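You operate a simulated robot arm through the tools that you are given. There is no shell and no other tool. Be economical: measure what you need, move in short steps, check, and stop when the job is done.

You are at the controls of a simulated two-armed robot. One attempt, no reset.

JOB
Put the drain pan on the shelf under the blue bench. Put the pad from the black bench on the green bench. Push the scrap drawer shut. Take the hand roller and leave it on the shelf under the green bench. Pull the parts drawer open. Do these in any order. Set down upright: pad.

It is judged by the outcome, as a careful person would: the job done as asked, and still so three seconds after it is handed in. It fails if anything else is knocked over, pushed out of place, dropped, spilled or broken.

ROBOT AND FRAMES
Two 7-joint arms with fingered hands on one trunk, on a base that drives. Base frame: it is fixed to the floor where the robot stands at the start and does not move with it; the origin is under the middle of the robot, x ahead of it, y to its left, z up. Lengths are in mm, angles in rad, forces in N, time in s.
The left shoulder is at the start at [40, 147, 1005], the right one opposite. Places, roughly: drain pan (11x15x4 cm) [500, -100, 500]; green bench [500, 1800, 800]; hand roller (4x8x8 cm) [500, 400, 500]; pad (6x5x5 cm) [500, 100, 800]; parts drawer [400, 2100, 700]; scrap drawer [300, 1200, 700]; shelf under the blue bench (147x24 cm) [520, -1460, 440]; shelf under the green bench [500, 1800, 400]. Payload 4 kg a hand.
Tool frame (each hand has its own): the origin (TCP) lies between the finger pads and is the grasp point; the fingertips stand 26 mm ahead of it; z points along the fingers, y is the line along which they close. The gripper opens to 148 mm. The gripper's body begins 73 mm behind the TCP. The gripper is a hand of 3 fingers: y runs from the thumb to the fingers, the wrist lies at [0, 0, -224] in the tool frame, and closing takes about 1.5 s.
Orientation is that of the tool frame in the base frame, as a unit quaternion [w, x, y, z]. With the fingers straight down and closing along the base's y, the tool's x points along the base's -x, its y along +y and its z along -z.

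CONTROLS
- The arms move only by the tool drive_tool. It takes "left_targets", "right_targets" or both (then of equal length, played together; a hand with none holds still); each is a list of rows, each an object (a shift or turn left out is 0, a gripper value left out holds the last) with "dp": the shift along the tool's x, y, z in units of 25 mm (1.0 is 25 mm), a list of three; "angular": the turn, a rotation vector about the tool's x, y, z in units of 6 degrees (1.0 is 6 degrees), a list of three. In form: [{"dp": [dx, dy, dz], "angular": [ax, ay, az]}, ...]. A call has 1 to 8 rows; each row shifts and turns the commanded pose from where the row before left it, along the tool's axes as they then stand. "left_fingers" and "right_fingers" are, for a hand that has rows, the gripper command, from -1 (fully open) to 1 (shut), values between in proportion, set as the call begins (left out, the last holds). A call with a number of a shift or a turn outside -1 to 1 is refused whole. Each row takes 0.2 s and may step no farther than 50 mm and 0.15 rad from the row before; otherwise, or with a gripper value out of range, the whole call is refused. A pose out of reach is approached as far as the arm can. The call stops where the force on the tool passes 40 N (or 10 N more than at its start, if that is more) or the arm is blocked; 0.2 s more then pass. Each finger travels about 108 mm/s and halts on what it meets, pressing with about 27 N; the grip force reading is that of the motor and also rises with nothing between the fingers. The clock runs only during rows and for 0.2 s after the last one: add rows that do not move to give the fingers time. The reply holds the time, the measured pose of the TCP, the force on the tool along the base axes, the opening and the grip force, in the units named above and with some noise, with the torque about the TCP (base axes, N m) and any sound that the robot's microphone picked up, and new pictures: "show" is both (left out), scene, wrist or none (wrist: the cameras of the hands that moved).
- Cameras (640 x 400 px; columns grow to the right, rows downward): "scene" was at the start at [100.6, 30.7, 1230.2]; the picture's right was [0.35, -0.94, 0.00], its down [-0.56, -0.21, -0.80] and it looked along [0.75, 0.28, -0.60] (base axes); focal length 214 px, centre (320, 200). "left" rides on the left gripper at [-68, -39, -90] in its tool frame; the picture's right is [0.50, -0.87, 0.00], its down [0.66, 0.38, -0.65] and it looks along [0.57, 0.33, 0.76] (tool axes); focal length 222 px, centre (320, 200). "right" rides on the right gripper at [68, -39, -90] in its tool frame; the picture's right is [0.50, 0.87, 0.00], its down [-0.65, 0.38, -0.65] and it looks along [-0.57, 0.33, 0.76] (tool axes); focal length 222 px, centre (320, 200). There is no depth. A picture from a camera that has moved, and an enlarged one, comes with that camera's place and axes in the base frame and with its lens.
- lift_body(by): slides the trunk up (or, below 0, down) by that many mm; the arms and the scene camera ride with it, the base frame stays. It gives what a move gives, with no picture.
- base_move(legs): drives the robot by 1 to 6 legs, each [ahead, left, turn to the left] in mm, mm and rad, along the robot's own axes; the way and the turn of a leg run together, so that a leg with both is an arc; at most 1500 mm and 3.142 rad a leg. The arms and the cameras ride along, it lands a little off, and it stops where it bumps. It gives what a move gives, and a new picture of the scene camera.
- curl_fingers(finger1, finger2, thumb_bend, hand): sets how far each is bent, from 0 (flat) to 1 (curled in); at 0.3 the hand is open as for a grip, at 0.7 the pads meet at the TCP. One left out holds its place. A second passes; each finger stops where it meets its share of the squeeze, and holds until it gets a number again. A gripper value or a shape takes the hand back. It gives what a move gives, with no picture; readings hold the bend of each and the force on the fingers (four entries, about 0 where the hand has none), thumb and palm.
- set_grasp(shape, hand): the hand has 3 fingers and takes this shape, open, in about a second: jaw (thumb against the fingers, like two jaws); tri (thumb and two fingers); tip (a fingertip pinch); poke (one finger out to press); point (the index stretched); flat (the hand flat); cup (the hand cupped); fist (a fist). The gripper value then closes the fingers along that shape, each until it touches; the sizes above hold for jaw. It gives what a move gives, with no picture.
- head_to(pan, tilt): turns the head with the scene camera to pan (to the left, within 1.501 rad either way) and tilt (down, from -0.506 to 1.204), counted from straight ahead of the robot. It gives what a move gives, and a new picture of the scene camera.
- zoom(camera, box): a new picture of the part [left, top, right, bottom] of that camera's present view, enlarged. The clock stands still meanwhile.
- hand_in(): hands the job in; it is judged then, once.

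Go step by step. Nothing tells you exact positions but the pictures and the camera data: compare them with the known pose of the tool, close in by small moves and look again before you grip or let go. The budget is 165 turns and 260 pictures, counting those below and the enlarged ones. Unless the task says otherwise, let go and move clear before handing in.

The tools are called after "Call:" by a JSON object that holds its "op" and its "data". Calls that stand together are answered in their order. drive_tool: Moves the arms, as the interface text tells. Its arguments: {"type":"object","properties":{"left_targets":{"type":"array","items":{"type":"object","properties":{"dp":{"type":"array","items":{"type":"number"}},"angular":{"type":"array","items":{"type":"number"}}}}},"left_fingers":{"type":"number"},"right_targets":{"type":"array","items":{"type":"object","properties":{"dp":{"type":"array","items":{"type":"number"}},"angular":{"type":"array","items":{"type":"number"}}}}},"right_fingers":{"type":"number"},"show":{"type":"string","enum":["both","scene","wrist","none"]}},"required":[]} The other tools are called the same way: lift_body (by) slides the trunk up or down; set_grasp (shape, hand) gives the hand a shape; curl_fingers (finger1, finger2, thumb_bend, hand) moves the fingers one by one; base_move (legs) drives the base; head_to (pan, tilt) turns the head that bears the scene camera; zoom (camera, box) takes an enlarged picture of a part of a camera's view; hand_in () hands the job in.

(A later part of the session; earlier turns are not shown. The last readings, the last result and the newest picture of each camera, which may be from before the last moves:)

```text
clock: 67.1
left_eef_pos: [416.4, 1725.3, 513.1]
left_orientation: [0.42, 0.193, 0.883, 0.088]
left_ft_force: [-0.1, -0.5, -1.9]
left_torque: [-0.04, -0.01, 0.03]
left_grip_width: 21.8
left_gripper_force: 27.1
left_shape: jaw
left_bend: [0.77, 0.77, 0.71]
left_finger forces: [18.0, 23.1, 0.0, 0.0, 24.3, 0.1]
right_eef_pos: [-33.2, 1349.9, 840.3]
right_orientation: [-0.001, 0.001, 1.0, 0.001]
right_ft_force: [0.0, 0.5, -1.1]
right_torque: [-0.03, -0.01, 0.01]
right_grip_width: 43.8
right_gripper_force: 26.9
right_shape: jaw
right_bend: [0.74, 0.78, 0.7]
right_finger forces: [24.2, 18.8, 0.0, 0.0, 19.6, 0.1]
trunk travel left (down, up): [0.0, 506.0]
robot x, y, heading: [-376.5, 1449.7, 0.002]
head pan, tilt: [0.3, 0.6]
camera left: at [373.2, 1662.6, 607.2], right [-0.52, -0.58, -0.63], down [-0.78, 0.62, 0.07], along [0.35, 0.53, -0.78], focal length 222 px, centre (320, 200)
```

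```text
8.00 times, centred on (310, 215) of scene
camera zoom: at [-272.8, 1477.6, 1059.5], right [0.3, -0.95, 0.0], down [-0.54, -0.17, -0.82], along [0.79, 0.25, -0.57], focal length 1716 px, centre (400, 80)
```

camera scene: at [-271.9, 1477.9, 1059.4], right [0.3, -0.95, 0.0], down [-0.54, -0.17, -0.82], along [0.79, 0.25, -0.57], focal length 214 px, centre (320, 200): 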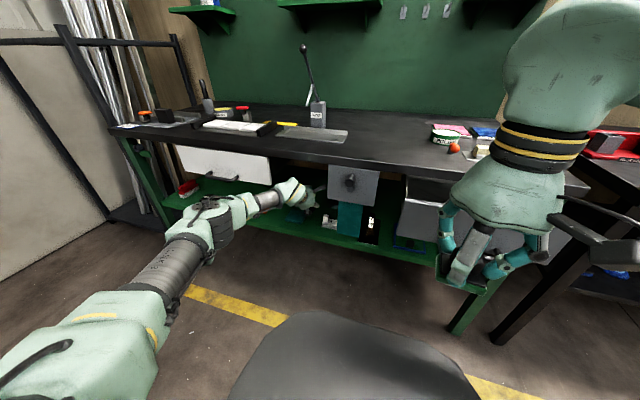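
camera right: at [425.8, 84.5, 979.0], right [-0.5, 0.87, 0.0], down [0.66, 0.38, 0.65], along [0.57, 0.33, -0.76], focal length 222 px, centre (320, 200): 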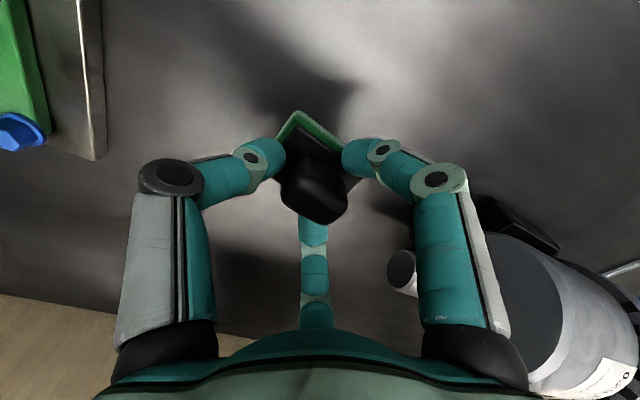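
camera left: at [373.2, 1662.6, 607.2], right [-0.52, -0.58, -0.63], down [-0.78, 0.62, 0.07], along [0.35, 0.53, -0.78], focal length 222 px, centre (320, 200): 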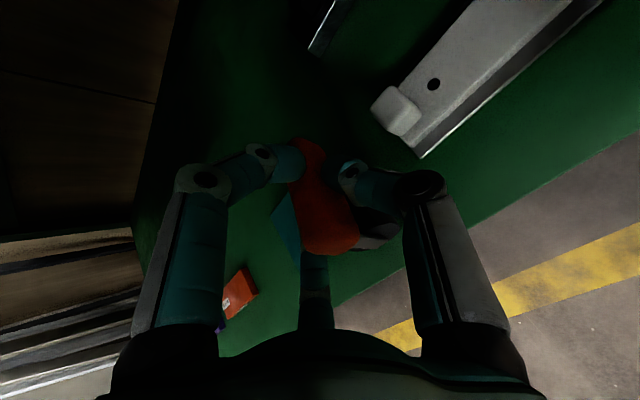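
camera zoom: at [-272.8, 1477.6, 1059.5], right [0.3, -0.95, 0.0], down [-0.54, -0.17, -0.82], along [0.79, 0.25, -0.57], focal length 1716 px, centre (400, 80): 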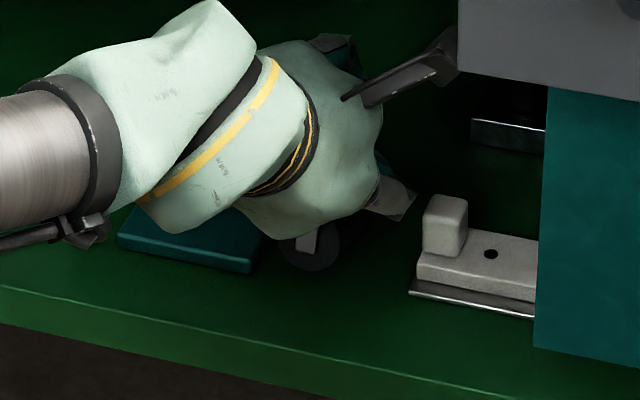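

Call:
{"op": "drive_tool", "data": {"left_targets": [{"dp": [0.28, -0.12, 0.25]}, {"dp": [0.2, -0.09, 0.18]}, {"dp": [0.2, -0.09, 0.18]}, {"dp": [0.14, -0.06, 0.13]}, {"dp": [0.14, -0.06, 0.13]}, {}], "show": "wrist"}}

Call:
{"op": "zoom", "data": {"camera": "scene", "box": [270, 190, 350, 240]}}

```text
clock: 68.5
left_eef_pos: [417.5, 1724.1, 492.2]
left_orientation: [0.428, 0.193, 0.879, 0.088]
left_ft_force: [-2.7, -1.8, 36.9]
left_torque: [0.03, -0.56, 0.13]
left_grip_width: 23.1
left_gripper_force: 27.0
left_shape: jaw
left_bend: [0.77, 0.78, 0.72]
left_finger forces: [30.2, 25.5, 0.1, 0.0, 29.5, 0.1]
right_eef_pos: [-37.6, 1347.4, 841.5]
right_orientation: [0.003, 0.0, 1.0, 0.002]
right_ft_force: [-0.1, -0.1, -1.5]
right_torque: [0.0, -0.03, 0.0]
right_grip_width: 43.8
right_gripper_force: 27.0
right_shape: jaw
right_bend: [0.74, 0.78, 0.7]
right_finger forces: [24.2, 18.8, 0.0, 0.0, 19.6, 0.0]
trunk travel left (down, up): [0.0, 506.0]
robot x, y, heading: [-377.2, 1449.2, 0.002]
head pan, tilt: [0.3, 0.6]
camera left: at [373.0, 1661.0, 585.4], right [-0.51, -0.58, -0.64], down [-0.78, 0.62, 0.06], along [0.36, 0.53, -0.77], focal length 222 px, centre (320, 200)
```

left: 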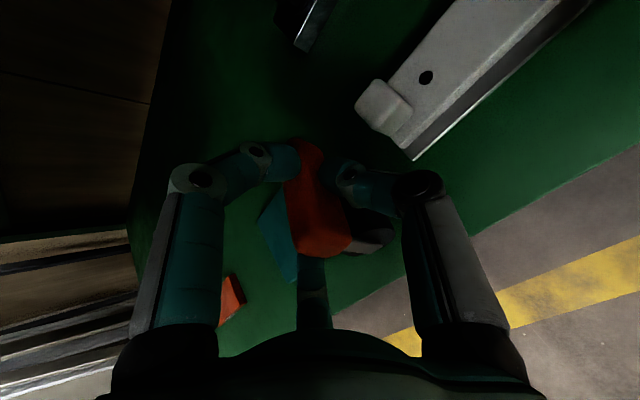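

```text
8.00 times, centred on (310, 215) of scene
camera zoom: at [-278.2, 1476.0, 1060.2], right [0.3, -0.95, 0.0], down [-0.54, -0.17, -0.83], along [0.79, 0.25, -0.56], focal length 1716 px, centre (400, 80)
```

zoom: 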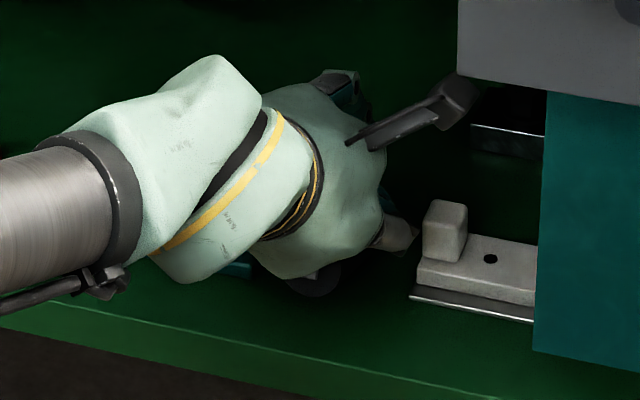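

Firm contact at the same height with clear shelf below, so it stands on the shelf. I ease the press and open slowly a bit.

Call:
{"op": "drive_tool", "data": {"left_targets": [{"dp": [-0.1, 0.04, -0.09]}, {}, {}], "left_fingers": 0.4, "show": "wrist"}}

Call:
{"op": "zoom", "data": {"camera": "scene", "box": [270, 190, 350, 240]}}

```text
clock: 69.3
left_eef_pos: [415.2, 1725.0, 485.8]
left_orientation: [0.42, 0.193, 0.883, 0.087]
left_ft_force: [-0.5, 0.8, 9.0]
left_torque: [0.18, -0.14, 0.0]
left_grip_width: 45.2
left_gripper_force: 0.0
left_shape: jaw
left_bend: [0.76, 0.78, 0.7]
left_finger forces: [3.2, 5.3, 0.1, 0.1, 0.1, 0.0]
right_eef_pos: [-34.2, 1348.7, 839.4]
right_orientation: [0.001, 0.001, 1.0, 0.001]
right_ft_force: [-0.5, -0.5, 0.0]
right_torque: [0.0, 0.04, 0.0]
right_grip_width: 44.0
right_gripper_force: 27.2
right_shape: jaw
right_bend: [0.74, 0.78, 0.7]
right_finger forces: [24.2, 18.8, 0.0, 0.0, 19.6, 0.1]
trunk travel left (down, up): [0.0, 506.0]
robot x, y, heading: [-376.0, 1451.5, 0.003]
head pan, tilt: [0.3, 0.6]
camera left: at [372.1, 1662.9, 577.6], right [-0.52, -0.58, -0.63], down [-0.78, 0.62, 0.07], along [0.35, 0.53, -0.77], focal length 222 px, centre (320, 200)
```

left: 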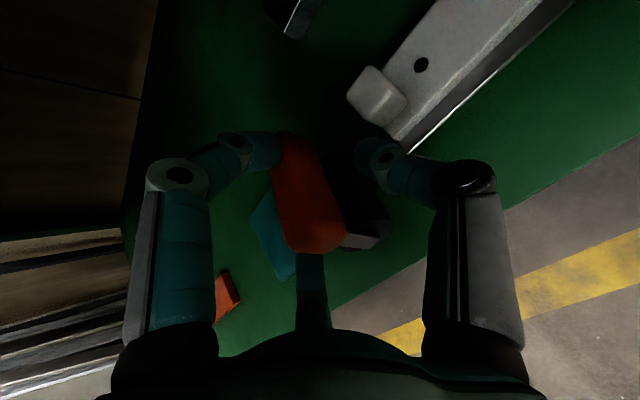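

```text
8.00 times, centred on (310, 215) of scene
camera zoom: at [-274.4, 1477.4, 1059.6], right [0.3, -0.95, 0.0], down [-0.54, -0.17, -0.83], along [0.79, 0.25, -0.56], focal length 1716 px, centre (400, 80)
```

zoom: 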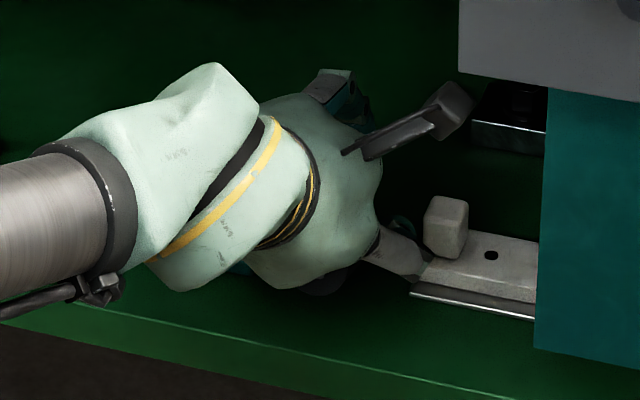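

Call:
{"op": "drive_tool", "data": {"left_targets": [{"dp": [-0.1, 0.05, -0.1]}, {"dp": [-0.1, 0.05, -0.1]}, {}], "left_fingers": 0.1, "show": "wrist"}}

```text
clock: 70.1
left_eef_pos: [414.4, 1725.3, 490.8]
left_orientation: [0.42, 0.191, 0.883, 0.088]
left_ft_force: [-0.3, 0.1, -0.2]
left_torque: [-0.02, -0.01, -0.01]
left_grip_width: 66.3
left_gripper_force: 0.1
left_shape: jaw
left_bend: [0.39, 0.39, 0.7]
left_finger forces: [0.0, 0.0, 0.0, 0.0, 0.0, 0.0]
right_eef_pos: [-34.1, 1349.9, 839.9]
right_orientation: [0.0, 0.001, 1.0, 0.002]
right_ft_force: [0.2, 0.1, 0.1]
right_torque: [-0.01, -0.01, 0.05]
right_grip_width: 44.1
right_gripper_force: 26.8
right_shape: jaw
right_bend: [0.74, 0.78, 0.7]
right_finger forces: [24.2, 18.9, 0.0, 0.1, 19.5, 0.0]
trunk travel left (down, up): [0.0, 506.0]
robot x, y, heading: [-375.9, 1451.1, -0.002]
head pan, tilt: [0.3, 0.6]
camera left: at [372.3, 1662.8, 584.5], right [-0.52, -0.58, -0.63], down [-0.78, 0.62, 0.07], along [0.35, 0.53, -0.78], focal length 222 px, centre (320, 200)
```

left: 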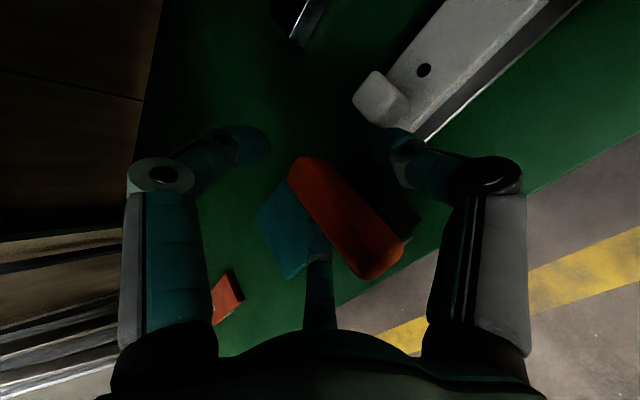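

Free and settled. I withdraw along the tool axis.

Call:
{"op": "drive_tool", "data": {"left_targets": [{"dp": [0, 0, -0.5]}, {"dp": [0, 0, -1]}, {"dp": [0, 0, -1]}, {"dp": [0, 0, -1]}, {}], "show": "wrist"}}

Call:
{"op": "zoom", "data": {"camera": "scene", "box": [270, 190, 350, 240]}}

```text
clock: 71.3
left_eef_pos: [348.0, 1725.1, 547.3]
left_orientation: [0.42, 0.192, 0.883, 0.088]
left_ft_force: [0.5, 0.3, 0.2]
left_torque: [0.02, 0.01, -0.03]
left_grip_width: 66.1
left_gripper_force: 0.2
left_shape: jaw
left_bend: [0.39, 0.39, 0.7]
left_finger forces: [0.0, 0.0, 0.1, 0.0, 0.1, 0.0]
right_eef_pos: [-33.6, 1348.2, 839.7]
right_orientation: [0.0, 0.001, 1.0, 0.002]
right_ft_force: [-0.2, 0.6, 0.2]
right_torque: [0.03, -0.01, -0.03]
right_grip_width: 44.1
right_gripper_force: 26.6
right_shape: jaw
right_bend: [0.74, 0.78, 0.7]
right_finger forces: [24.2, 18.7, 0.0, 0.0, 19.6, 0.0]
trunk travel left (down, up): [0.0, 506.0]
robot x, y, heading: [-376.2, 1452.1, 0.001]
head pan, tilt: [0.3, 0.6]
camera left: at [304.8, 1662.4, 641.0], right [-0.52, -0.58, -0.63], down [-0.78, 0.62, 0.07], along [0.35, 0.53, -0.78], focal length 222 px, centre (320, 200)
```

left: 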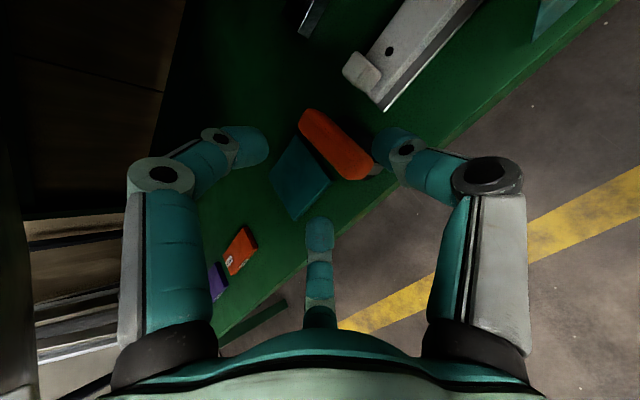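

```text
8.00 times, centred on (310, 215) of scene
camera zoom: at [-272.9, 1477.7, 1059.5], right [0.3, -0.95, 0.0], down [-0.54, -0.17, -0.82], along [0.79, 0.25, -0.57], focal length 1716 px, centre (400, 80)
```

zoom: 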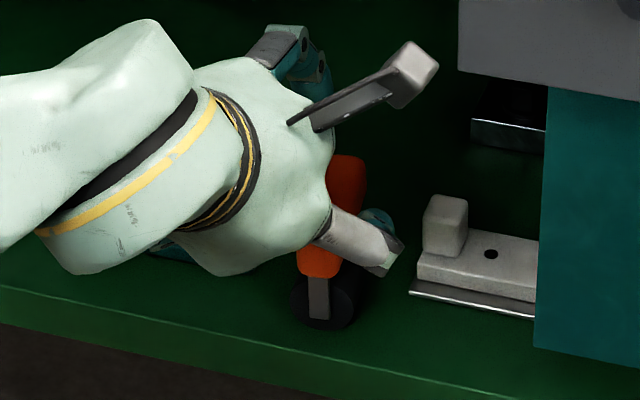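

The roller stands on the shelf as it did before. I back away and bring the left hand to a neutral down-pointing pose.

Call:
{"op": "drive_tool", "data": {"left_targets": [{"dp": [0, 0, -1]}, {"dp": [0, 0, -1]}, {"dp": [0, 0, -1]}], "show": "none"}}

Call:
{"op": "base_move", "data": {"legs": [[-200, 0, 0]]}}

Call:
{"op": "drive_tool", "data": {"left_targets": [{"angular": [0, 0, -1]}, {"angular": [0, 0, -1]}, {"angular": [0, 0, -1]}, {"angular": [0, 0, -1]}, {"angular": [0, 1, 0]}, {"angular": [0, 1, 0]}, {"angular": [0, 1, 0]}, {"angular": [0, 1, 0]}], "show": "none"}}

Call:
{"op": "drive_tool", "data": {"left_targets": [{"angular": [0, 1, 0]}, {"angular": [0, 1, 0]}, {"angular": [0, 1, 0]}, {"angular": [0, 1, 0]}, {"dp": [0, 0, -1]}, {"dp": [0, 0, -1]}, {"dp": [0, 0, -1]}, {"dp": [0, 0, -1]}], "show": "scene"}}

```text
clock: 72.1
left_eef_pos: [289.6, 1727.7, 594.7]
left_orientation: [0.42, 0.191, 0.883, 0.088]
left_ft_force: [0.3, 0.5, -0.4]
left_torque: [0.02, -0.01, 0.0]
left_grip_width: 66.3
left_gripper_force: 0.1
left_shape: jaw
left_bend: [0.39, 0.39, 0.7]
left_finger forces: [0.0, 0.0, 0.1, 0.0, 0.1, 0.0]
right_eef_pos: [-33.9, 1348.1, 841.9]
right_orientation: [0.001, 0.001, 1.0, 0.001]
right_ft_force: [0.8, 0.0, -0.1]
right_torque: [-0.02, 0.01, -0.01]
right_grip_width: 43.8
right_gripper_force: 26.7
right_shape: jaw
right_bend: [0.74, 0.78, 0.7]
right_finger forces: [24.1, 18.7, 0.0, 0.0, 19.6, 0.1]
trunk travel left (down, up): [0.0, 506.0]
robot x, y, heading: [-378.0, 1449.1, 0.001]
head pan, tilt: [0.3, 0.6]
```

```text
clock: 73.7
left_eef_pos: [90.3, 1726.7, 594.9]
left_orientation: [0.421, 0.192, 0.882, 0.087]
left_ft_force: [0.1, 0.0, -1.1]
left_torque: [-0.02, -0.04, 0.04]
left_grip_width: 66.4
left_gripper_force: 0.1
left_shape: jaw
left_bend: [0.39, 0.39, 0.7]
left_finger forces: [0.0, 0.0, 0.1, 0.1, 0.1, 0.1]
right_eef_pos: [-233.1, 1347.9, 840.8]
right_orientation: [0.001, 0.0, 1.0, 0.001]
right_ft_force: [-0.4, -0.4, -0.6]
right_torque: [0.0, -0.04, 0.01]
right_grip_width: 43.8
right_gripper_force: 26.9
right_shape: jaw
right_bend: [0.74, 0.78, 0.7]
right_finger forces: [24.2, 18.8, 0.0, 0.0, 19.5, 0.0]
trunk travel left (down, up): [0.0, 506.0]
robot x, y, heading: [-577.4, 1452.1, 0.002]
head pan, tilt: [0.3, 0.6]
camera scene: at [-473.1, 1477.3, 1059.6], right [0.3, -0.95, 0.0], down [-0.54, -0.17, -0.83], along [0.79, 0.25, -0.56], focal length 214 px, centre (320, 200)
```

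scene: 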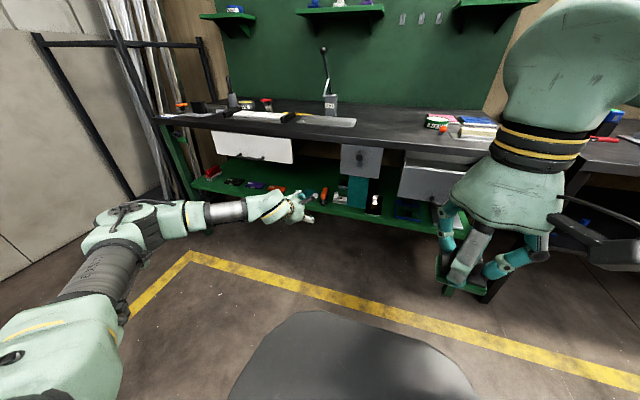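

```text
clock: 75.5
left_eef_pos: [91.4, 1725.4, 594.6]
left_orientation: [0.23, 0.006, 0.973, 0.0]
left_ft_force: [0.4, -0.1, 0.8]
left_torque: [-0.03, -0.01, 0.03]
left_grip_width: 66.5
left_gripper_force: 0.1
left_shape: jaw
left_bend: [0.39, 0.39, 0.7]
left_finger forces: [0.0, 0.0, 0.0, 0.0, 0.0, 0.1]
right_eef_pos: [-232.3, 1347.4, 839.9]
right_orientation: [0.0, 0.001, 1.0, 0.0]
right_ft_force: [-0.6, -0.9, -0.3]
right_torque: [0.03, -0.03, -0.01]
right_grip_width: 43.6
right_gripper_force: 26.5
right_shape: jaw
right_bend: [0.74, 0.78, 0.7]
right_finger forces: [24.2, 18.7, 0.0, 0.0, 19.5, 0.0]
trunk travel left (down, up): [0.0, 506.0]
robot x, y, heading: [-574.8, 1449.0, 0.002]
head pan, tilt: [0.3, 0.6]
```

```text
clock: 77.3
left_eef_pos: [85.1, 1725.5, 694.7]
left_orientation: [0.025, 0.005, 1.0, 0.0]
left_ft_force: [-1.1, -1.0, 0.3]
left_torque: [-0.01, 0.01, 0.03]
left_grip_width: 66.4
left_gripper_force: 0.1
left_shape: jaw
left_bend: [0.39, 0.39, 0.7]
left_finger forces: [0.0, 0.0, 0.0, 0.0, 0.1, 0.0]
right_eef_pos: [-232.6, 1349.3, 840.9]
right_orientation: [0.0, 0.0, 1.0, 0.0]
right_ft_force: [0.8, -0.5, -0.7]
right_torque: [0.01, -0.01, 0.0]
right_grip_width: 43.8
right_gripper_force: 27.1
right_shape: jaw
right_bend: [0.74, 0.78, 0.7]
right_finger forces: [24.2, 18.8, 0.0, 0.0, 19.4, 0.0]
trunk travel left (down, up): [0.0, 506.0]
robot x, y, heading: [-578.5, 1450.3, 0.007]
head pan, tilt: [0.3, 0.6]
camera scene: at [-472.4, 1477.1, 1059.5], right [0.3, -0.95, 0.0], down [-0.54, -0.17, -0.83], along [0.79, 0.25, -0.56], focal length 214 px, centre (320, 200)
```

scene: 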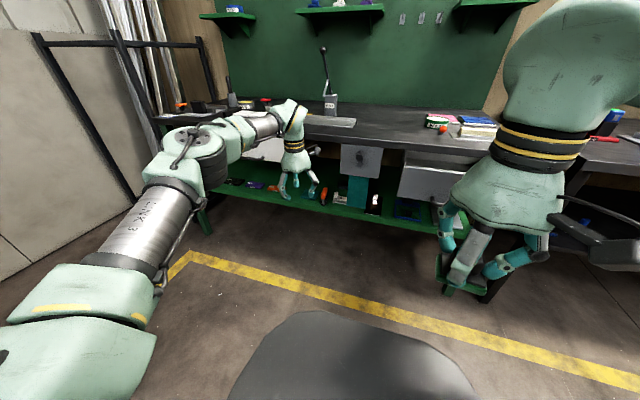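

Call:
{"op": "lift_body", "data": {"by": 175}}

Call:
{"op": "drive_tool", "data": {"left_targets": [{"dp": [1, 0, -1]}, {"dp": [1, 0, -1]}, {"dp": [1, 0, -1]}, {"dp": [1, 0, -1]}, {"dp": [1, 0, -1]}, {"dp": [1, 0, -1]}, {"dp": [1, 0, 0]}, {"dp": [1, 0, 0]}], "show": "none"}}

Call:
{"op": "base_move", "data": {"legs": [[0, 90, 0], [330, 0, 0]]}}

Call:
{"op": "head_to", "data": {"pan": -0.05, "tilt": 0.75}}

```text
clock: 79.3
left_eef_pos: [85.8, 1725.1, 868.0]
left_orientation: [0.024, 0.005, 1.0, 0.001]
left_ft_force: [-0.3, 0.1, 0.2]
left_torque: [-0.02, -0.02, 0.01]
left_grip_width: 66.2
left_gripper_force: 0.0
left_shape: jaw
left_bend: [0.39, 0.39, 0.7]
left_finger forces: [0.0, 0.1, 0.0, 0.0, 0.1, 0.1]
right_eef_pos: [-232.3, 1347.9, 1015.5]
right_orientation: [0.001, 0.001, 1.0, 0.0]
right_ft_force: [0.2, -0.1, -0.7]
right_torque: [0.02, -0.01, -0.02]
right_grip_width: 43.8
right_gripper_force: 26.5
right_shape: jaw
right_bend: [0.74, 0.78, 0.7]
right_finger forces: [24.2, 18.7, 0.0, 0.1, 19.5, 0.0]
trunk travel left (down, up): [-175.0, 331.0]
robot x, y, heading: [-580.6, 1447.4, 0.006]
head pan, tilt: [0.3, 0.6]
```

```text
clock: 81.1
left_eef_pos: [-124.0, 1727.8, 1008.1]
left_orientation: [0.025, 0.005, 1.0, 0.001]
left_ft_force: [0.6, 1.2, 0.5]
left_torque: [0.0, -0.05, 0.0]
left_grip_width: 66.1
left_gripper_force: 0.0
left_shape: jaw
left_bend: [0.39, 0.39, 0.7]
left_finger forces: [0.0, 0.0, 0.1, 0.1, 0.1, 0.1]
right_eef_pos: [-233.6, 1348.0, 1015.6]
right_orientation: [0.0, 0.001, 1.0, 0.0]
right_ft_force: [-0.1, -0.1, -0.2]
right_torque: [-0.02, -0.03, 0.03]
right_grip_width: 44.1
right_gripper_force: 27.4
right_shape: jaw
right_bend: [0.74, 0.78, 0.7]
right_finger forces: [24.2, 18.8, 0.0, 0.0, 19.4, 0.0]
trunk travel left (down, up): [-175.0, 331.0]
robot x, y, heading: [-578.9, 1449.5, 0.0]
head pan, tilt: [0.3, 0.6]
```

```text
clock: 84.0
left_eef_pos: [212.6, 1816.8, 1007.9]
left_orientation: [0.024, 0.007, 1.0, 0.001]
left_ft_force: [0.0, -0.1, -0.7]
left_torque: [-0.04, 0.05, -0.03]
left_grip_width: 66.5
left_gripper_force: 0.0
left_shape: jaw
left_bend: [0.39, 0.39, 0.7]
left_finger forces: [0.0, 0.0, 0.1, 0.0, 0.0, 0.0]
right_eef_pos: [100.8, 1438.4, 1014.3]
right_orientation: [0.0, 0.003, 1.0, 0.001]
right_ft_force: [0.8, -0.3, -0.1]
right_torque: [-0.02, 0.01, 0.02]
right_grip_width: 43.9
right_gripper_force: 27.2
right_shape: jaw
right_bend: [0.74, 0.78, 0.7]
right_finger forces: [24.2, 18.8, 0.1, 0.0, 19.5, 0.0]
trunk travel left (down, up): [-175.0, 331.0]
robot x, y, heading: [-240.8, 1540.4, -0.003]
head pan, tilt: [0.3, 0.6]
camera scene: at [-137.3, 1567.6, 1234.0], right [0.29, -0.96, 0.0], down [-0.54, -0.17, -0.82], along [0.79, 0.24, -0.57], focal length 214 px, centre (320, 200)
```

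scene: 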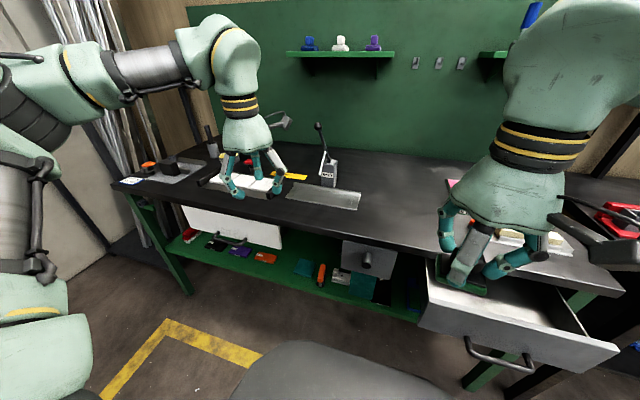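

```text
clock: 84.8
left_eef_pos: [212.8, 1816.6, 1008.1]
left_orientation: [0.024, 0.007, 1.0, 0.0]
left_ft_force: [0.5, -0.3, -0.5]
left_torque: [-0.02, 0.0, -0.01]
left_grip_width: 66.6
left_gripper_force: 0.0
left_shape: jaw
left_bend: [0.39, 0.39, 0.7]
left_finger forces: [0.0, 0.0, 0.0, 0.0, 0.1, 0.0]
right_eef_pos: [100.8, 1437.1, 1014.9]
right_orientation: [0.0, 0.003, 1.0, 0.001]
right_ft_force: [0.0, -0.3, -0.1]
right_torque: [0.01, -0.01, 0.03]
right_grip_width: 44.0
right_gripper_force: 27.3
right_shape: jaw
right_bend: [0.74, 0.78, 0.7]
right_finger forces: [24.2, 18.8, 0.0, 0.0, 19.4, 0.0]
trunk travel left (down, up): [-175.0, 331.0]
robot x, y, heading: [-237.8, 1541.5, 0.001]
head pan, tilt: [-0.051, 0.75]
camera scene: at [-139.6, 1537.4, 1221.2], right [-0.05, -1.0, 0.0], down [-0.68, 0.04, -0.73], along [0.73, -0.04, -0.68], focal length 214 px, centre (320, 200)
```

scene: 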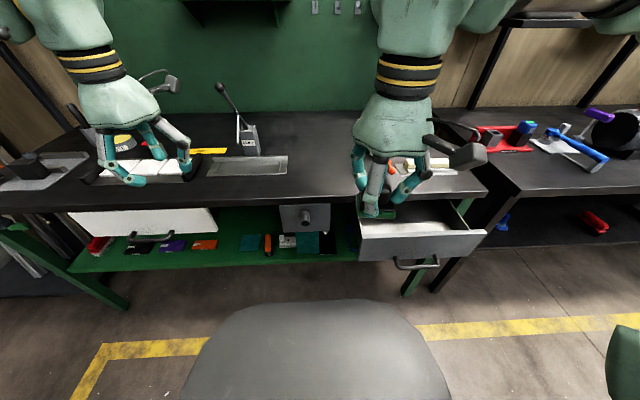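

Bench edge x≈310; free space around [440,1450]. I drive 90 mm closer and move the pad over that spot.

Call:
{"op": "base_move", "data": {"legs": [[90, 0, 0]]}}

Call:
{"op": "drive_tool", "data": {"right_targets": [{"dp": [-1, 0.1, 0]}, {"dp": [-1, 0.1, 0]}, {"dp": [-1, 0.1, 0]}, {"dp": [-1, 0, 0]}, {"dp": [-1, 0, 0.5]}, {"dp": [-1, 0, 0.5]}, {"dp": [-1, 0, 0.5]}, {"dp": [-1, 0, 0.5]}], "show": "none"}}

Call:
{"op": "drive_tool", "data": {"right_targets": [{"dp": [-1, 0, 0.5]}, {"dp": [-1, 0, 0.5]}, {"dp": [0, 0, 1]}, {}], "show": "both"}}

```text
clock: 85.9
left_eef_pos: [302.9, 1816.5, 1008.9]
left_orientation: [0.025, 0.007, 1.0, 0.001]
left_ft_force: [-0.5, 0.2, -0.4]
left_torque: [0.0, 0.03, -0.02]
left_grip_width: 66.3
left_gripper_force: 0.1
left_shape: jaw
left_bend: [0.39, 0.39, 0.7]
left_finger forces: [0.0, 0.0, 0.0, 0.0, 0.1, 0.0]
right_eef_pos: [192.0, 1438.3, 1014.5]
right_orientation: [0.0, 0.002, 1.0, 0.001]
right_ft_force: [-0.3, -0.2, -1.0]
right_torque: [-0.02, 0.04, 0.01]
right_grip_width: 44.0
right_gripper_force: 27.2
right_shape: jaw
right_bend: [0.74, 0.78, 0.7]
right_finger forces: [24.2, 18.9, 0.0, 0.0, 19.4, 0.1]
trunk travel left (down, up): [-175.0, 331.0]
robot x, y, heading: [-154.1, 1541.2, 0.001]
head pan, tilt: [-0.051, 0.75]
camera scene: at [-49.1, 1537.1, 1221.1], right [-0.05, -1.0, 0.0], down [-0.68, 0.04, -0.73], along [0.73, -0.04, -0.68], focal length 214 px, centre (320, 200)
```

scene: 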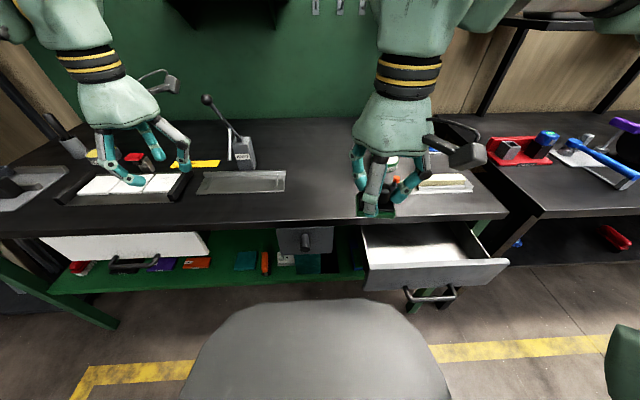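

```text
clock: 87.7
left_eef_pos: [303.1, 1817.1, 1008.3]
left_orientation: [0.024, 0.007, 1.0, -0.001]
left_ft_force: [0.6, 0.2, 0.2]
left_torque: [0.02, -0.04, -0.04]
left_grip_width: 66.4
left_gripper_force: 0.1
left_shape: jaw
left_bend: [0.39, 0.39, 0.7]
left_finger forces: [0.0, 0.0, 0.0, 0.0, 0.0, 0.0]
right_eef_pos: [392.3, 1444.7, 964.2]
right_orientation: [-0.001, 0.002, 1.0, 0.0]
right_ft_force: [0.3, -0.2, -1.0]
right_torque: [0.01, 0.01, 0.04]
right_grip_width: 43.8
right_gripper_force: 26.6
right_shape: jaw
right_bend: [0.74, 0.78, 0.7]
right_finger forces: [24.1, 18.8, 0.0, 0.1, 18.9, 0.0]
trunk travel left (down, up): [-175.0, 331.0]
robot x, y, heading: [-155.0, 1540.6, 0.002]
head pan, tilt: [-0.051, 0.75]
```

```text
clock: 88.7
left_eef_pos: [301.5, 1817.4, 1008.9]
left_orientation: [0.025, 0.008, 1.0, 0.0]
left_ft_force: [0.0, 0.3, 0.0]
left_torque: [0.0, -0.01, -0.03]
left_grip_width: 66.4
left_gripper_force: 0.1
left_shape: jaw
left_bend: [0.39, 0.39, 0.7]
left_finger forces: [0.0, 0.0, 0.0, 0.0, 0.1, 0.1]
right_eef_pos: [441.6, 1443.4, 914.5]
right_orientation: [0.001, 0.002, 1.0, 0.0]
right_ft_force: [-0.4, -0.5, -0.6]
right_torque: [-0.01, 0.01, 0.0]
right_grip_width: 43.6
right_gripper_force: 26.8
right_shape: jaw
right_bend: [0.74, 0.78, 0.7]
right_finger forces: [24.1, 18.7, 0.0, 0.0, 18.8, 0.0]
trunk travel left (down, up): [-175.0, 331.0]
robot x, y, heading: [-151.3, 1542.5, 0.0]
head pan, tilt: [-0.051, 0.75]
camera scene: at [-49.9, 1537.5, 1221.2], right [-0.05, -1.0, 0.0], down [-0.68, 0.04, -0.73], along [0.73, -0.04, -0.68], focal length 214 px, centre (320, 200)
camera right: at [372.8, 1406.2, 1005.0], right [-0.5, 0.87, 0.0], down [0.66, 0.37, 0.65], along [0.57, 0.32, -0.76], focal length 222 px, centre (320, 200)
```

scene: 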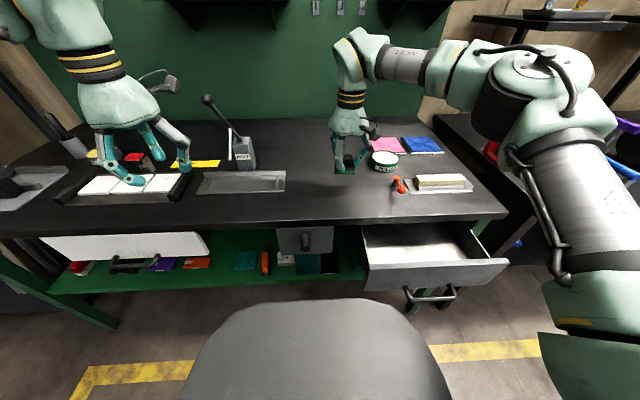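
right: 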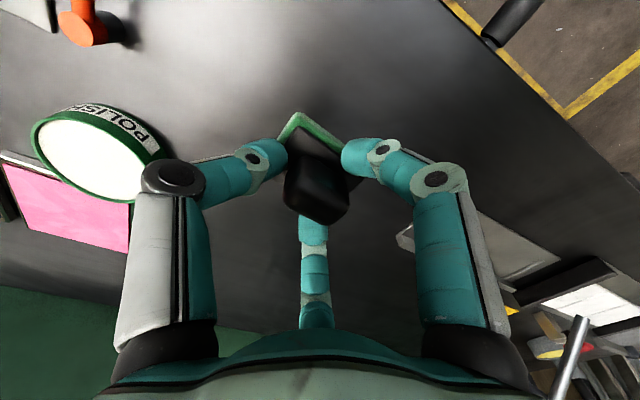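

Call:
{"op": "drive_tool", "data": {"right_targets": [{"dp": [0, 0.8, 0.5]}, {"dp": [0, 0, 1]}, {"dp": [0, 0, 0.7]}, {"dp": [0, 0, 0.3]}, {"dp": [0, 0, 0.2]}, {}], "show": "wrist"}}

Call:
{"op": "zoom", "data": {"camera": "scene", "box": [290, 110, 402, 190]}}

```text
clock: 90.1
left_eef_pos: [302.2, 1816.9, 1007.9]
left_orientation: [0.025, 0.007, 1.0, 0.001]
left_ft_force: [-0.3, -0.6, -0.4]
left_torque: [-0.02, 0.0, 0.02]
left_grip_width: 66.3
left_gripper_force: 0.0
left_shape: jaw
left_bend: [0.39, 0.39, 0.7]
left_finger forces: [0.1, 0.0, 0.0, 0.0, 0.0, 0.0]
right_eef_pos: [441.7, 1464.2, 847.8]
right_orientation: [0.0, 0.003, 1.0, 0.0]
right_ft_force: [1.6, 0.6, -1.5]
right_torque: [0.02, -0.05, 0.04]
right_grip_width: 43.3
right_gripper_force: 27.1
right_shape: jaw
right_bend: [0.74, 0.78, 0.7]
right_finger forces: [23.9, 18.8, 0.0, 0.1, 18.6, 0.1]
trunk travel left (down, up): [-175.0, 331.0]
robot x, y, heading: [-153.9, 1541.8, -0.003]
head pan, tilt: [-0.051, 0.75]
camera right: at [373.1, 1426.5, 937.2], right [-0.5, 0.87, 0.0], down [0.66, 0.38, 0.65], along [0.57, 0.32, -0.76], focal length 222 px, centre (320, 200)
```

right: 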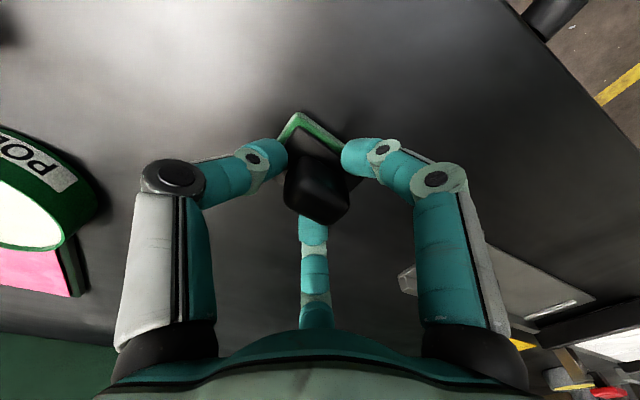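

```text
5.00 times, centred on (346, 150) of scene
camera zoom: at [-49.8, 1537.2, 1221.1], right [-0.05, -1.0, 0.0], down [-0.68, 0.04, -0.73], along [0.73, -0.04, -0.68], focal length 1072 px, centre (190, 450)
```

zoom: 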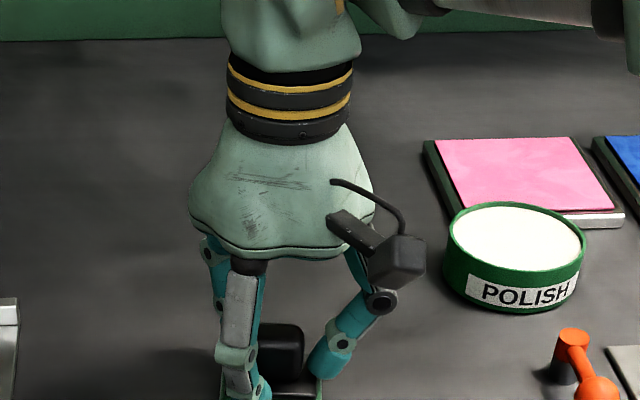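

Call:
{"op": "drive_tool", "data": {"right_targets": [{"dp": [0, 0, 0.16]}, {"dp": [0, 0, 0.12]}, {"dp": [0, 0, 0.12]}, {}], "show": "none"}}

Call:
{"op": "zoom", "data": {"camera": "scene", "box": [300, 140, 400, 200]}}

```text
clock: 91.1
left_eef_pos: [299.3, 1816.5, 1009.5]
left_orientation: [0.026, 0.007, 1.0, -0.001]
left_ft_force: [0.4, -2.0, -0.5]
left_torque: [0.0, 0.0, 0.01]
left_grip_width: 66.3
left_gripper_force: 0.1
left_shape: jaw
left_bend: [0.39, 0.39, 0.7]
left_finger forces: [0.1, 0.0, 0.0, 0.0, 0.0, 0.0]
right_eef_pos: [439.9, 1464.4, 841.8]
right_orientation: [0.005, 0.003, 1.0, 0.002]
right_ft_force: [3.2, -3.0, 32.7]
right_torque: [-0.14, 0.34, 0.3]
right_grip_width: 44.0
right_gripper_force: 27.0
right_shape: jaw
right_bend: [0.75, 0.78, 0.7]
right_finger forces: [35.4, 20.1, 0.0, 0.0, 27.5, 0.1]
trunk travel left (down, up): [-175.0, 331.0]
robot x, y, heading: [-152.7, 1539.0, -0.004]
head pan, tilt: [-0.051, 0.75]
```

```text
6.40 times, centred on (350, 170) of scene
camera zoom: at [-53.1, 1537.3, 1221.7], right [-0.05, -1.0, 0.0], down [-0.68, 0.04, -0.73], along [0.73, -0.04, -0.68], focal length 1373 px, centre (128, 392)
```

zoom: 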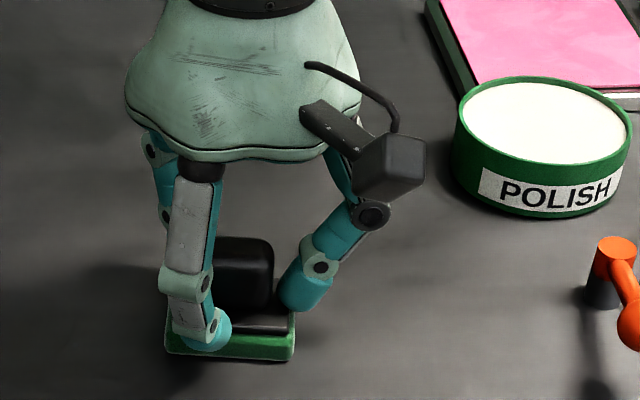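

Pad is down with 33 N contact. Release to the earlier opening, then rise.

Call:
{"op": "drive_tool", "data": {"right_targets": [{"dp": [0, 0, -0.1]}, {}, {}, {}], "right_fingers": -0.2, "show": "none"}}

Call:
{"op": "drive_tool", "data": {"right_targets": [{"dp": [0, 0, -0.5]}, {"dp": [0, 0, -1]}, {"dp": [0, 0, -1]}, {"dp": [0, 0, -1]}, {"dp": [0, 0, -1]}, {}], "show": "scene"}}

```text
clock: 92.1
left_eef_pos: [302.6, 1816.6, 1009.1]
left_orientation: [0.025, 0.007, 1.0, 0.001]
left_ft_force: [0.0, 0.9, 0.0]
left_torque: [0.04, 0.01, -0.02]
left_grip_width: 66.5
left_gripper_force: 0.1
left_shape: jaw
left_bend: [0.39, 0.39, 0.7]
left_finger forces: [0.1, 0.0, 0.1, 0.0, 0.1, 0.1]
right_eef_pos: [441.0, 1463.2, 838.9]
right_orientation: [0.0, 0.002, 1.0, 0.0]
right_ft_force: [-0.2, -0.4, 0.1]
right_torque: [-0.03, 0.0, 0.0]
right_grip_width: 88.1
right_gripper_force: 0.0
right_shape: jaw
right_bend: [0.32, 0.32, 0.7]
right_finger forces: [0.0, 0.0, 0.0, 0.0, 0.0, 0.0]
trunk travel left (down, up): [-175.0, 331.0]
robot x, y, heading: [-150.5, 1539.6, -0.004]
head pan, tilt: [-0.051, 0.75]
```

```text
clock: 93.5
left_eef_pos: [302.3, 1816.7, 1009.2]
left_orientation: [0.025, 0.006, 1.0, 0.001]
left_ft_force: [0.7, 0.2, -0.4]
left_torque: [-0.01, 0.0, 0.01]
left_grip_width: 66.2
left_gripper_force: 0.0
left_shape: jaw
left_bend: [0.39, 0.39, 0.7]
left_finger forces: [0.1, 0.0, 0.0, 0.0, 0.1, 0.0]
right_eef_pos: [441.6, 1464.1, 953.0]
right_orientation: [-0.001, 0.003, 1.0, 0.001]
right_ft_force: [-0.2, 0.0, 0.0]
right_torque: [-0.02, 0.06, 0.04]
right_grip_width: 88.0
right_gripper_force: 0.0
right_shape: jaw
right_bend: [0.32, 0.32, 0.7]
right_finger forces: [0.0, 0.1, 0.0, 0.0, 0.0, 0.0]
trunk travel left (down, up): [-175.0, 331.0]
robot x, y, heading: [-150.1, 1537.4, -0.002]
head pan, tilt: [-0.051, 0.75]
camera scene: at [-49.5, 1536.9, 1221.1], right [-0.05, -1.0, 0.0], down [-0.68, 0.04, -0.73], along [0.73, -0.04, -0.68], focal length 214 px, centre (320, 200)
```

scene: 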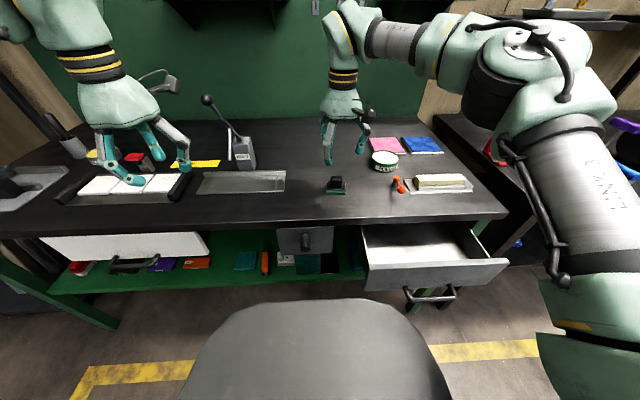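

Pad stands upright on the green bench. Next: back off, make a fist with the right hand, and pitch it forward to push the scrap drawer.

Call:
{"op": "base_move", "data": {"legs": [[-400, 0, 0]]}}

Call:
{"op": "set_grasp", "data": {"hand": "right", "shape": "fist"}}

Call:
{"op": "drive_tool", "data": {"right_targets": [{"dp": [0, -1, 1]}, {"dp": [0, -1, 1]}, {"dp": [0, -1, 1]}, {"dp": [0, -1, 1]}, {"dp": [0, -1, 1]}, {"dp": [0, -1, 1]}, {"dp": [0, -1, 1]}, {"dp": [0, -1, 1]}], "right_fingers": 1, "show": "none"}}

Call:
{"op": "drive_tool", "data": {"right_targets": [{"angular": [0, -1, 0]}, {"angular": [0, -1, 0]}, {"angular": [0, -1, 0]}, {"angular": [0, -1, 0]}, {"angular": [0, -1, 0]}, {"angular": [0, -1, 0]}, {"angular": [0, -1, 0]}, {"angular": [0, -1, 0]}], "show": "both"}}

```text
clock: 96.0
left_eef_pos: [-91.8, 1817.0, 1009.3]
left_orientation: [0.024, 0.007, 1.0, 0.001]
left_ft_force: [0.4, 0.2, 1.4]
left_torque: [0.0, -0.01, 0.0]
left_grip_width: 65.8
left_gripper_force: 0.1
left_shape: jaw
left_bend: [0.39, 0.39, 0.7]
left_finger forces: [0.0, 0.0, 0.0, 0.0, 0.1, 0.0]
right_eef_pos: [46.5, 1464.0, 952.5]
right_orientation: [-0.001, 0.003, 1.0, 0.0]
right_ft_force: [-0.1, 0.0, 0.4]
right_torque: [0.04, -0.04, 0.02]
right_grip_width: 87.9
right_gripper_force: 0.0
right_shape: jaw
right_bend: [0.32, 0.32, 0.7]
right_finger forces: [0.0, 0.1, 0.1, 0.0, 0.1, 0.0]
trunk travel left (down, up): [-175.0, 331.0]
robot x, y, heading: [-543.3, 1536.0, -0.004]
head pan, tilt: [-0.051, 0.75]
camera scene: at [-443.9, 1538.0, 1221.2], right [-0.05, -1.0, 0.0], down [-0.68, 0.04, -0.73], along [0.73, -0.04, -0.68], focal length 214 px, centre (320, 200)
```

scene: 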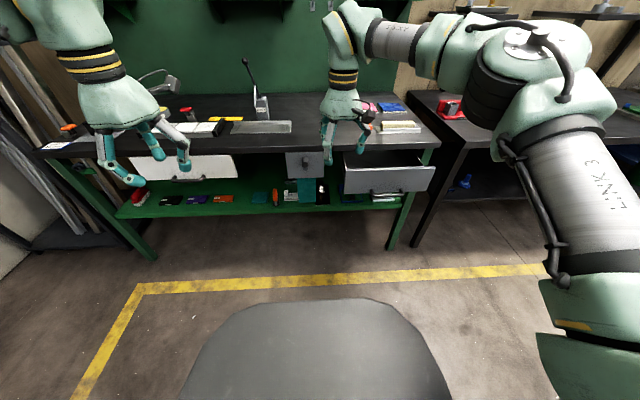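

```text
clock: 96.9
left_eef_pos: [-90.3, 1816.3, 1008.4]
left_orientation: [0.025, 0.008, 1.0, 0.0]
left_ft_force: [-0.1, -0.3, -0.1]
left_torque: [0.02, 0.02, 0.0]
left_grip_width: 66.1
left_gripper_force: 0.1
left_shape: jaw
left_bend: [0.39, 0.39, 0.7]
left_finger forces: [0.1, 0.1, 0.1, 0.0, 0.0, 0.1]
right_eef_pos: [47.5, 1464.8, 953.2]
right_orientation: [0.0, 0.003, 1.0, 0.001]
right_ft_force: [0.2, 0.3, 0.4]
right_torque: [0.01, 0.01, 0.0]
right_grip_width: 0.0
right_gripper_force: 0.0
right_shape: fist
right_bend: [1.0, 1.0, 0.58]
right_finger forces: [0.1, 0.0, 0.1, 0.0, 0.0, 0.1]
trunk travel left (down, up): [-175.0, 331.0]
robot x, y, heading: [-544.5, 1544.0, -0.005]
head pan, tilt: [-0.051, 0.75]
```

```text
clock: 98.7
left_eef_pos: [-91.4, 1816.0, 1008.4]
left_orientation: [0.024, 0.009, 1.0, 0.001]
left_ft_force: [0.2, 0.5, 0.6]
left_torque: [0.0, 0.0, 0.01]
left_grip_width: 66.5
left_gripper_force: 0.0
left_shape: jaw
left_bend: [0.39, 0.39, 0.7]
left_finger forces: [0.0, 0.0, 0.0, 0.1, 0.1, 0.0]
right_eef_pos: [46.2, 1263.7, 751.4]
right_orientation: [0.0, 0.003, 1.0, 0.0]
right_ft_force: [-0.2, -1.7, 0.1]
right_torque: [0.03, -0.02, 0.01]
right_grip_width: 0.1
right_gripper_force: 0.0
right_shape: fist
right_bend: [1.0, 1.0, 0.58]
right_finger forces: [0.1, 0.0, 0.0, 0.1, 0.0, 0.0]
trunk travel left (down, up): [-175.0, 331.0]
robot x, y, heading: [-546.2, 1540.5, -0.007]
head pan, tilt: [-0.051, 0.75]
```

```text
clock: 100.5
left_eef_pos: [-91.1, 1816.7, 1008.3]
left_orientation: [0.025, 0.007, 1.0, -0.001]
left_ft_force: [0.2, 0.2, 0.7]
left_torque: [-0.03, -0.01, -0.01]
left_grip_width: 66.4
left_gripper_force: 0.1
left_shape: jaw
left_bend: [0.39, 0.39, 0.7]
left_finger forces: [0.0, 0.1, 0.0, 0.0, 0.0, 0.1]
right_eef_pos: [45.8, 1265.6, 752.4]
right_orientation: [0.384, 0.002, 0.923, 0.0]
right_ft_force: [-0.7, 1.1, -0.5]
right_torque: [-0.02, -0.04, -0.02]
right_grip_width: 0.0
right_gripper_force: 0.2
right_shape: fist
right_bend: [1.0, 1.0, 0.58]
right_finger forces: [0.0, 0.1, 0.0, 0.1, 0.0, 0.1]
right hand out of reach, approached as far as the arm can: row 8
trunk travel left (down, up): [-175.0, 331.0]
robot x, y, heading: [-546.2, 1539.8, -0.003]
head pan, tilt: [-0.051, 0.75]
camera scene: at [-443.7, 1538.3, 1221.2], right [-0.05, -1.0, 0.0], down [-0.68, 0.04, -0.73], along [0.73, -0.04, -0.68], focal length 214 px, centre (320, 200)
camera right: at [-66.3, 1227.2, 768.6], right [-0.35, 0.87, -0.35], down [0.0, 0.38, 0.93], along [0.94, 0.32, -0.13], focal length 222 px, centre (320, 200)
```

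scene: 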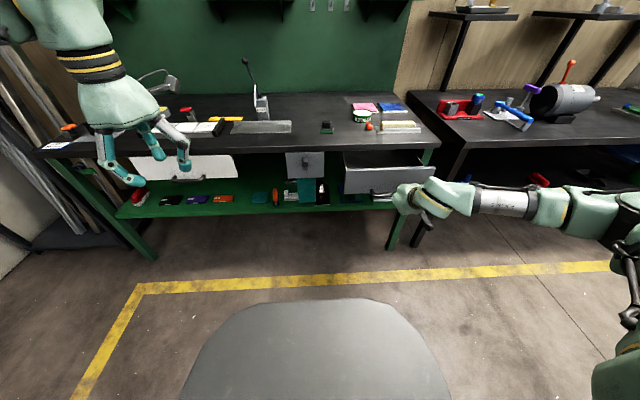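
right: 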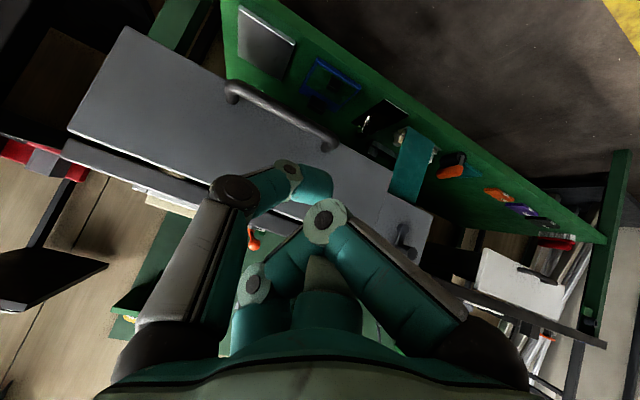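

The drawer's handle is centred at about [150,1237,680]. I lower the fist to that height and push forward on it.

Call:
{"op": "drive_tool", "data": {"right_targets": [{"dp": [0.71, -0.4, 0.705]}, {"dp": [0.71, -0.4, 0.705]}, {"dp": [0.71, -0.35, 0.705]}, {}], "show": "both"}}

```text
clock: 101.5
left_eef_pos: [-91.0, 1816.9, 1008.5]
left_orientation: [0.024, 0.007, 1.0, 0.0]
left_ft_force: [0.7, 1.0, -0.4]
left_torque: [0.02, -0.02, 0.01]
left_grip_width: 66.6
left_gripper_force: 0.1
left_shape: jaw
left_bend: [0.39, 0.39, 0.7]
left_finger forces: [0.1, 0.1, 0.1, 0.0, 0.0, 0.0]
right_eef_pos: [42.7, 1194.0, 696.9]
right_orientation: [0.382, 0.002, 0.924, -0.001]
right_ft_force: [0.5, 0.1, -0.5]
right_torque: [-0.03, -0.02, 0.01]
right_grip_width: 0.0
right_gripper_force: 0.0
right_shape: fist
right_bend: [1.0, 1.0, 0.58]
right_finger forces: [0.0, 0.0, 0.0, 0.1, 0.0, 0.0]
right hand out of reach, approached as far as the arm can: row 1, 2, 3
trunk travel left (down, up): [-175.0, 331.0]
robot x, y, heading: [-545.6, 1541.8, -0.003]
head pan, tilt: [-0.051, 0.75]
camera scene: at [-443.5, 1538.7, 1221.2], right [-0.05, -1.0, 0.0], down [-0.68, 0.04, -0.73], along [0.73, -0.04, -0.68], focal length 214 px, centre (320, 200)
camera right: at [-70.1, 1157.0, 712.4], right [-0.35, 0.87, -0.35], down [0.0, 0.38, 0.93], along [0.94, 0.32, -0.14], focal length 222 px, centre (320, 200)
```

scene: 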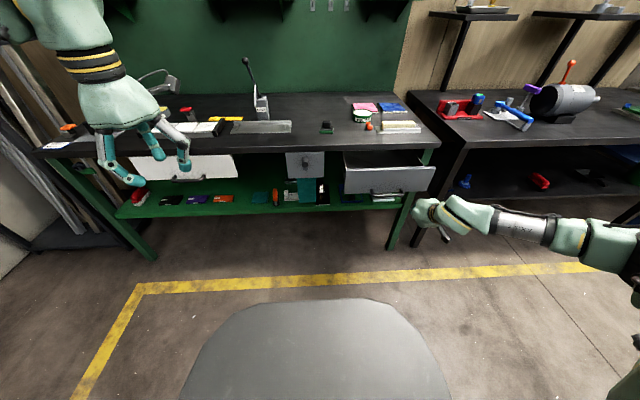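
right: 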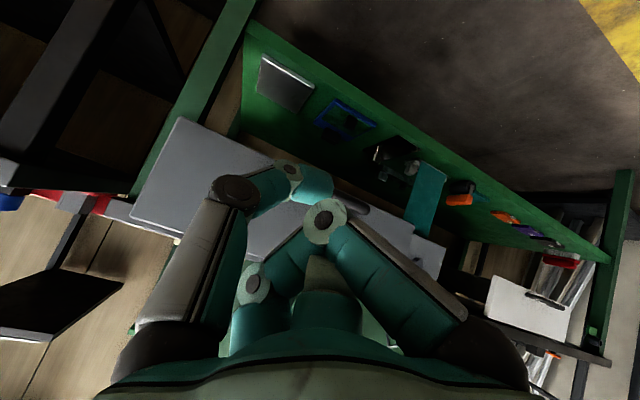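

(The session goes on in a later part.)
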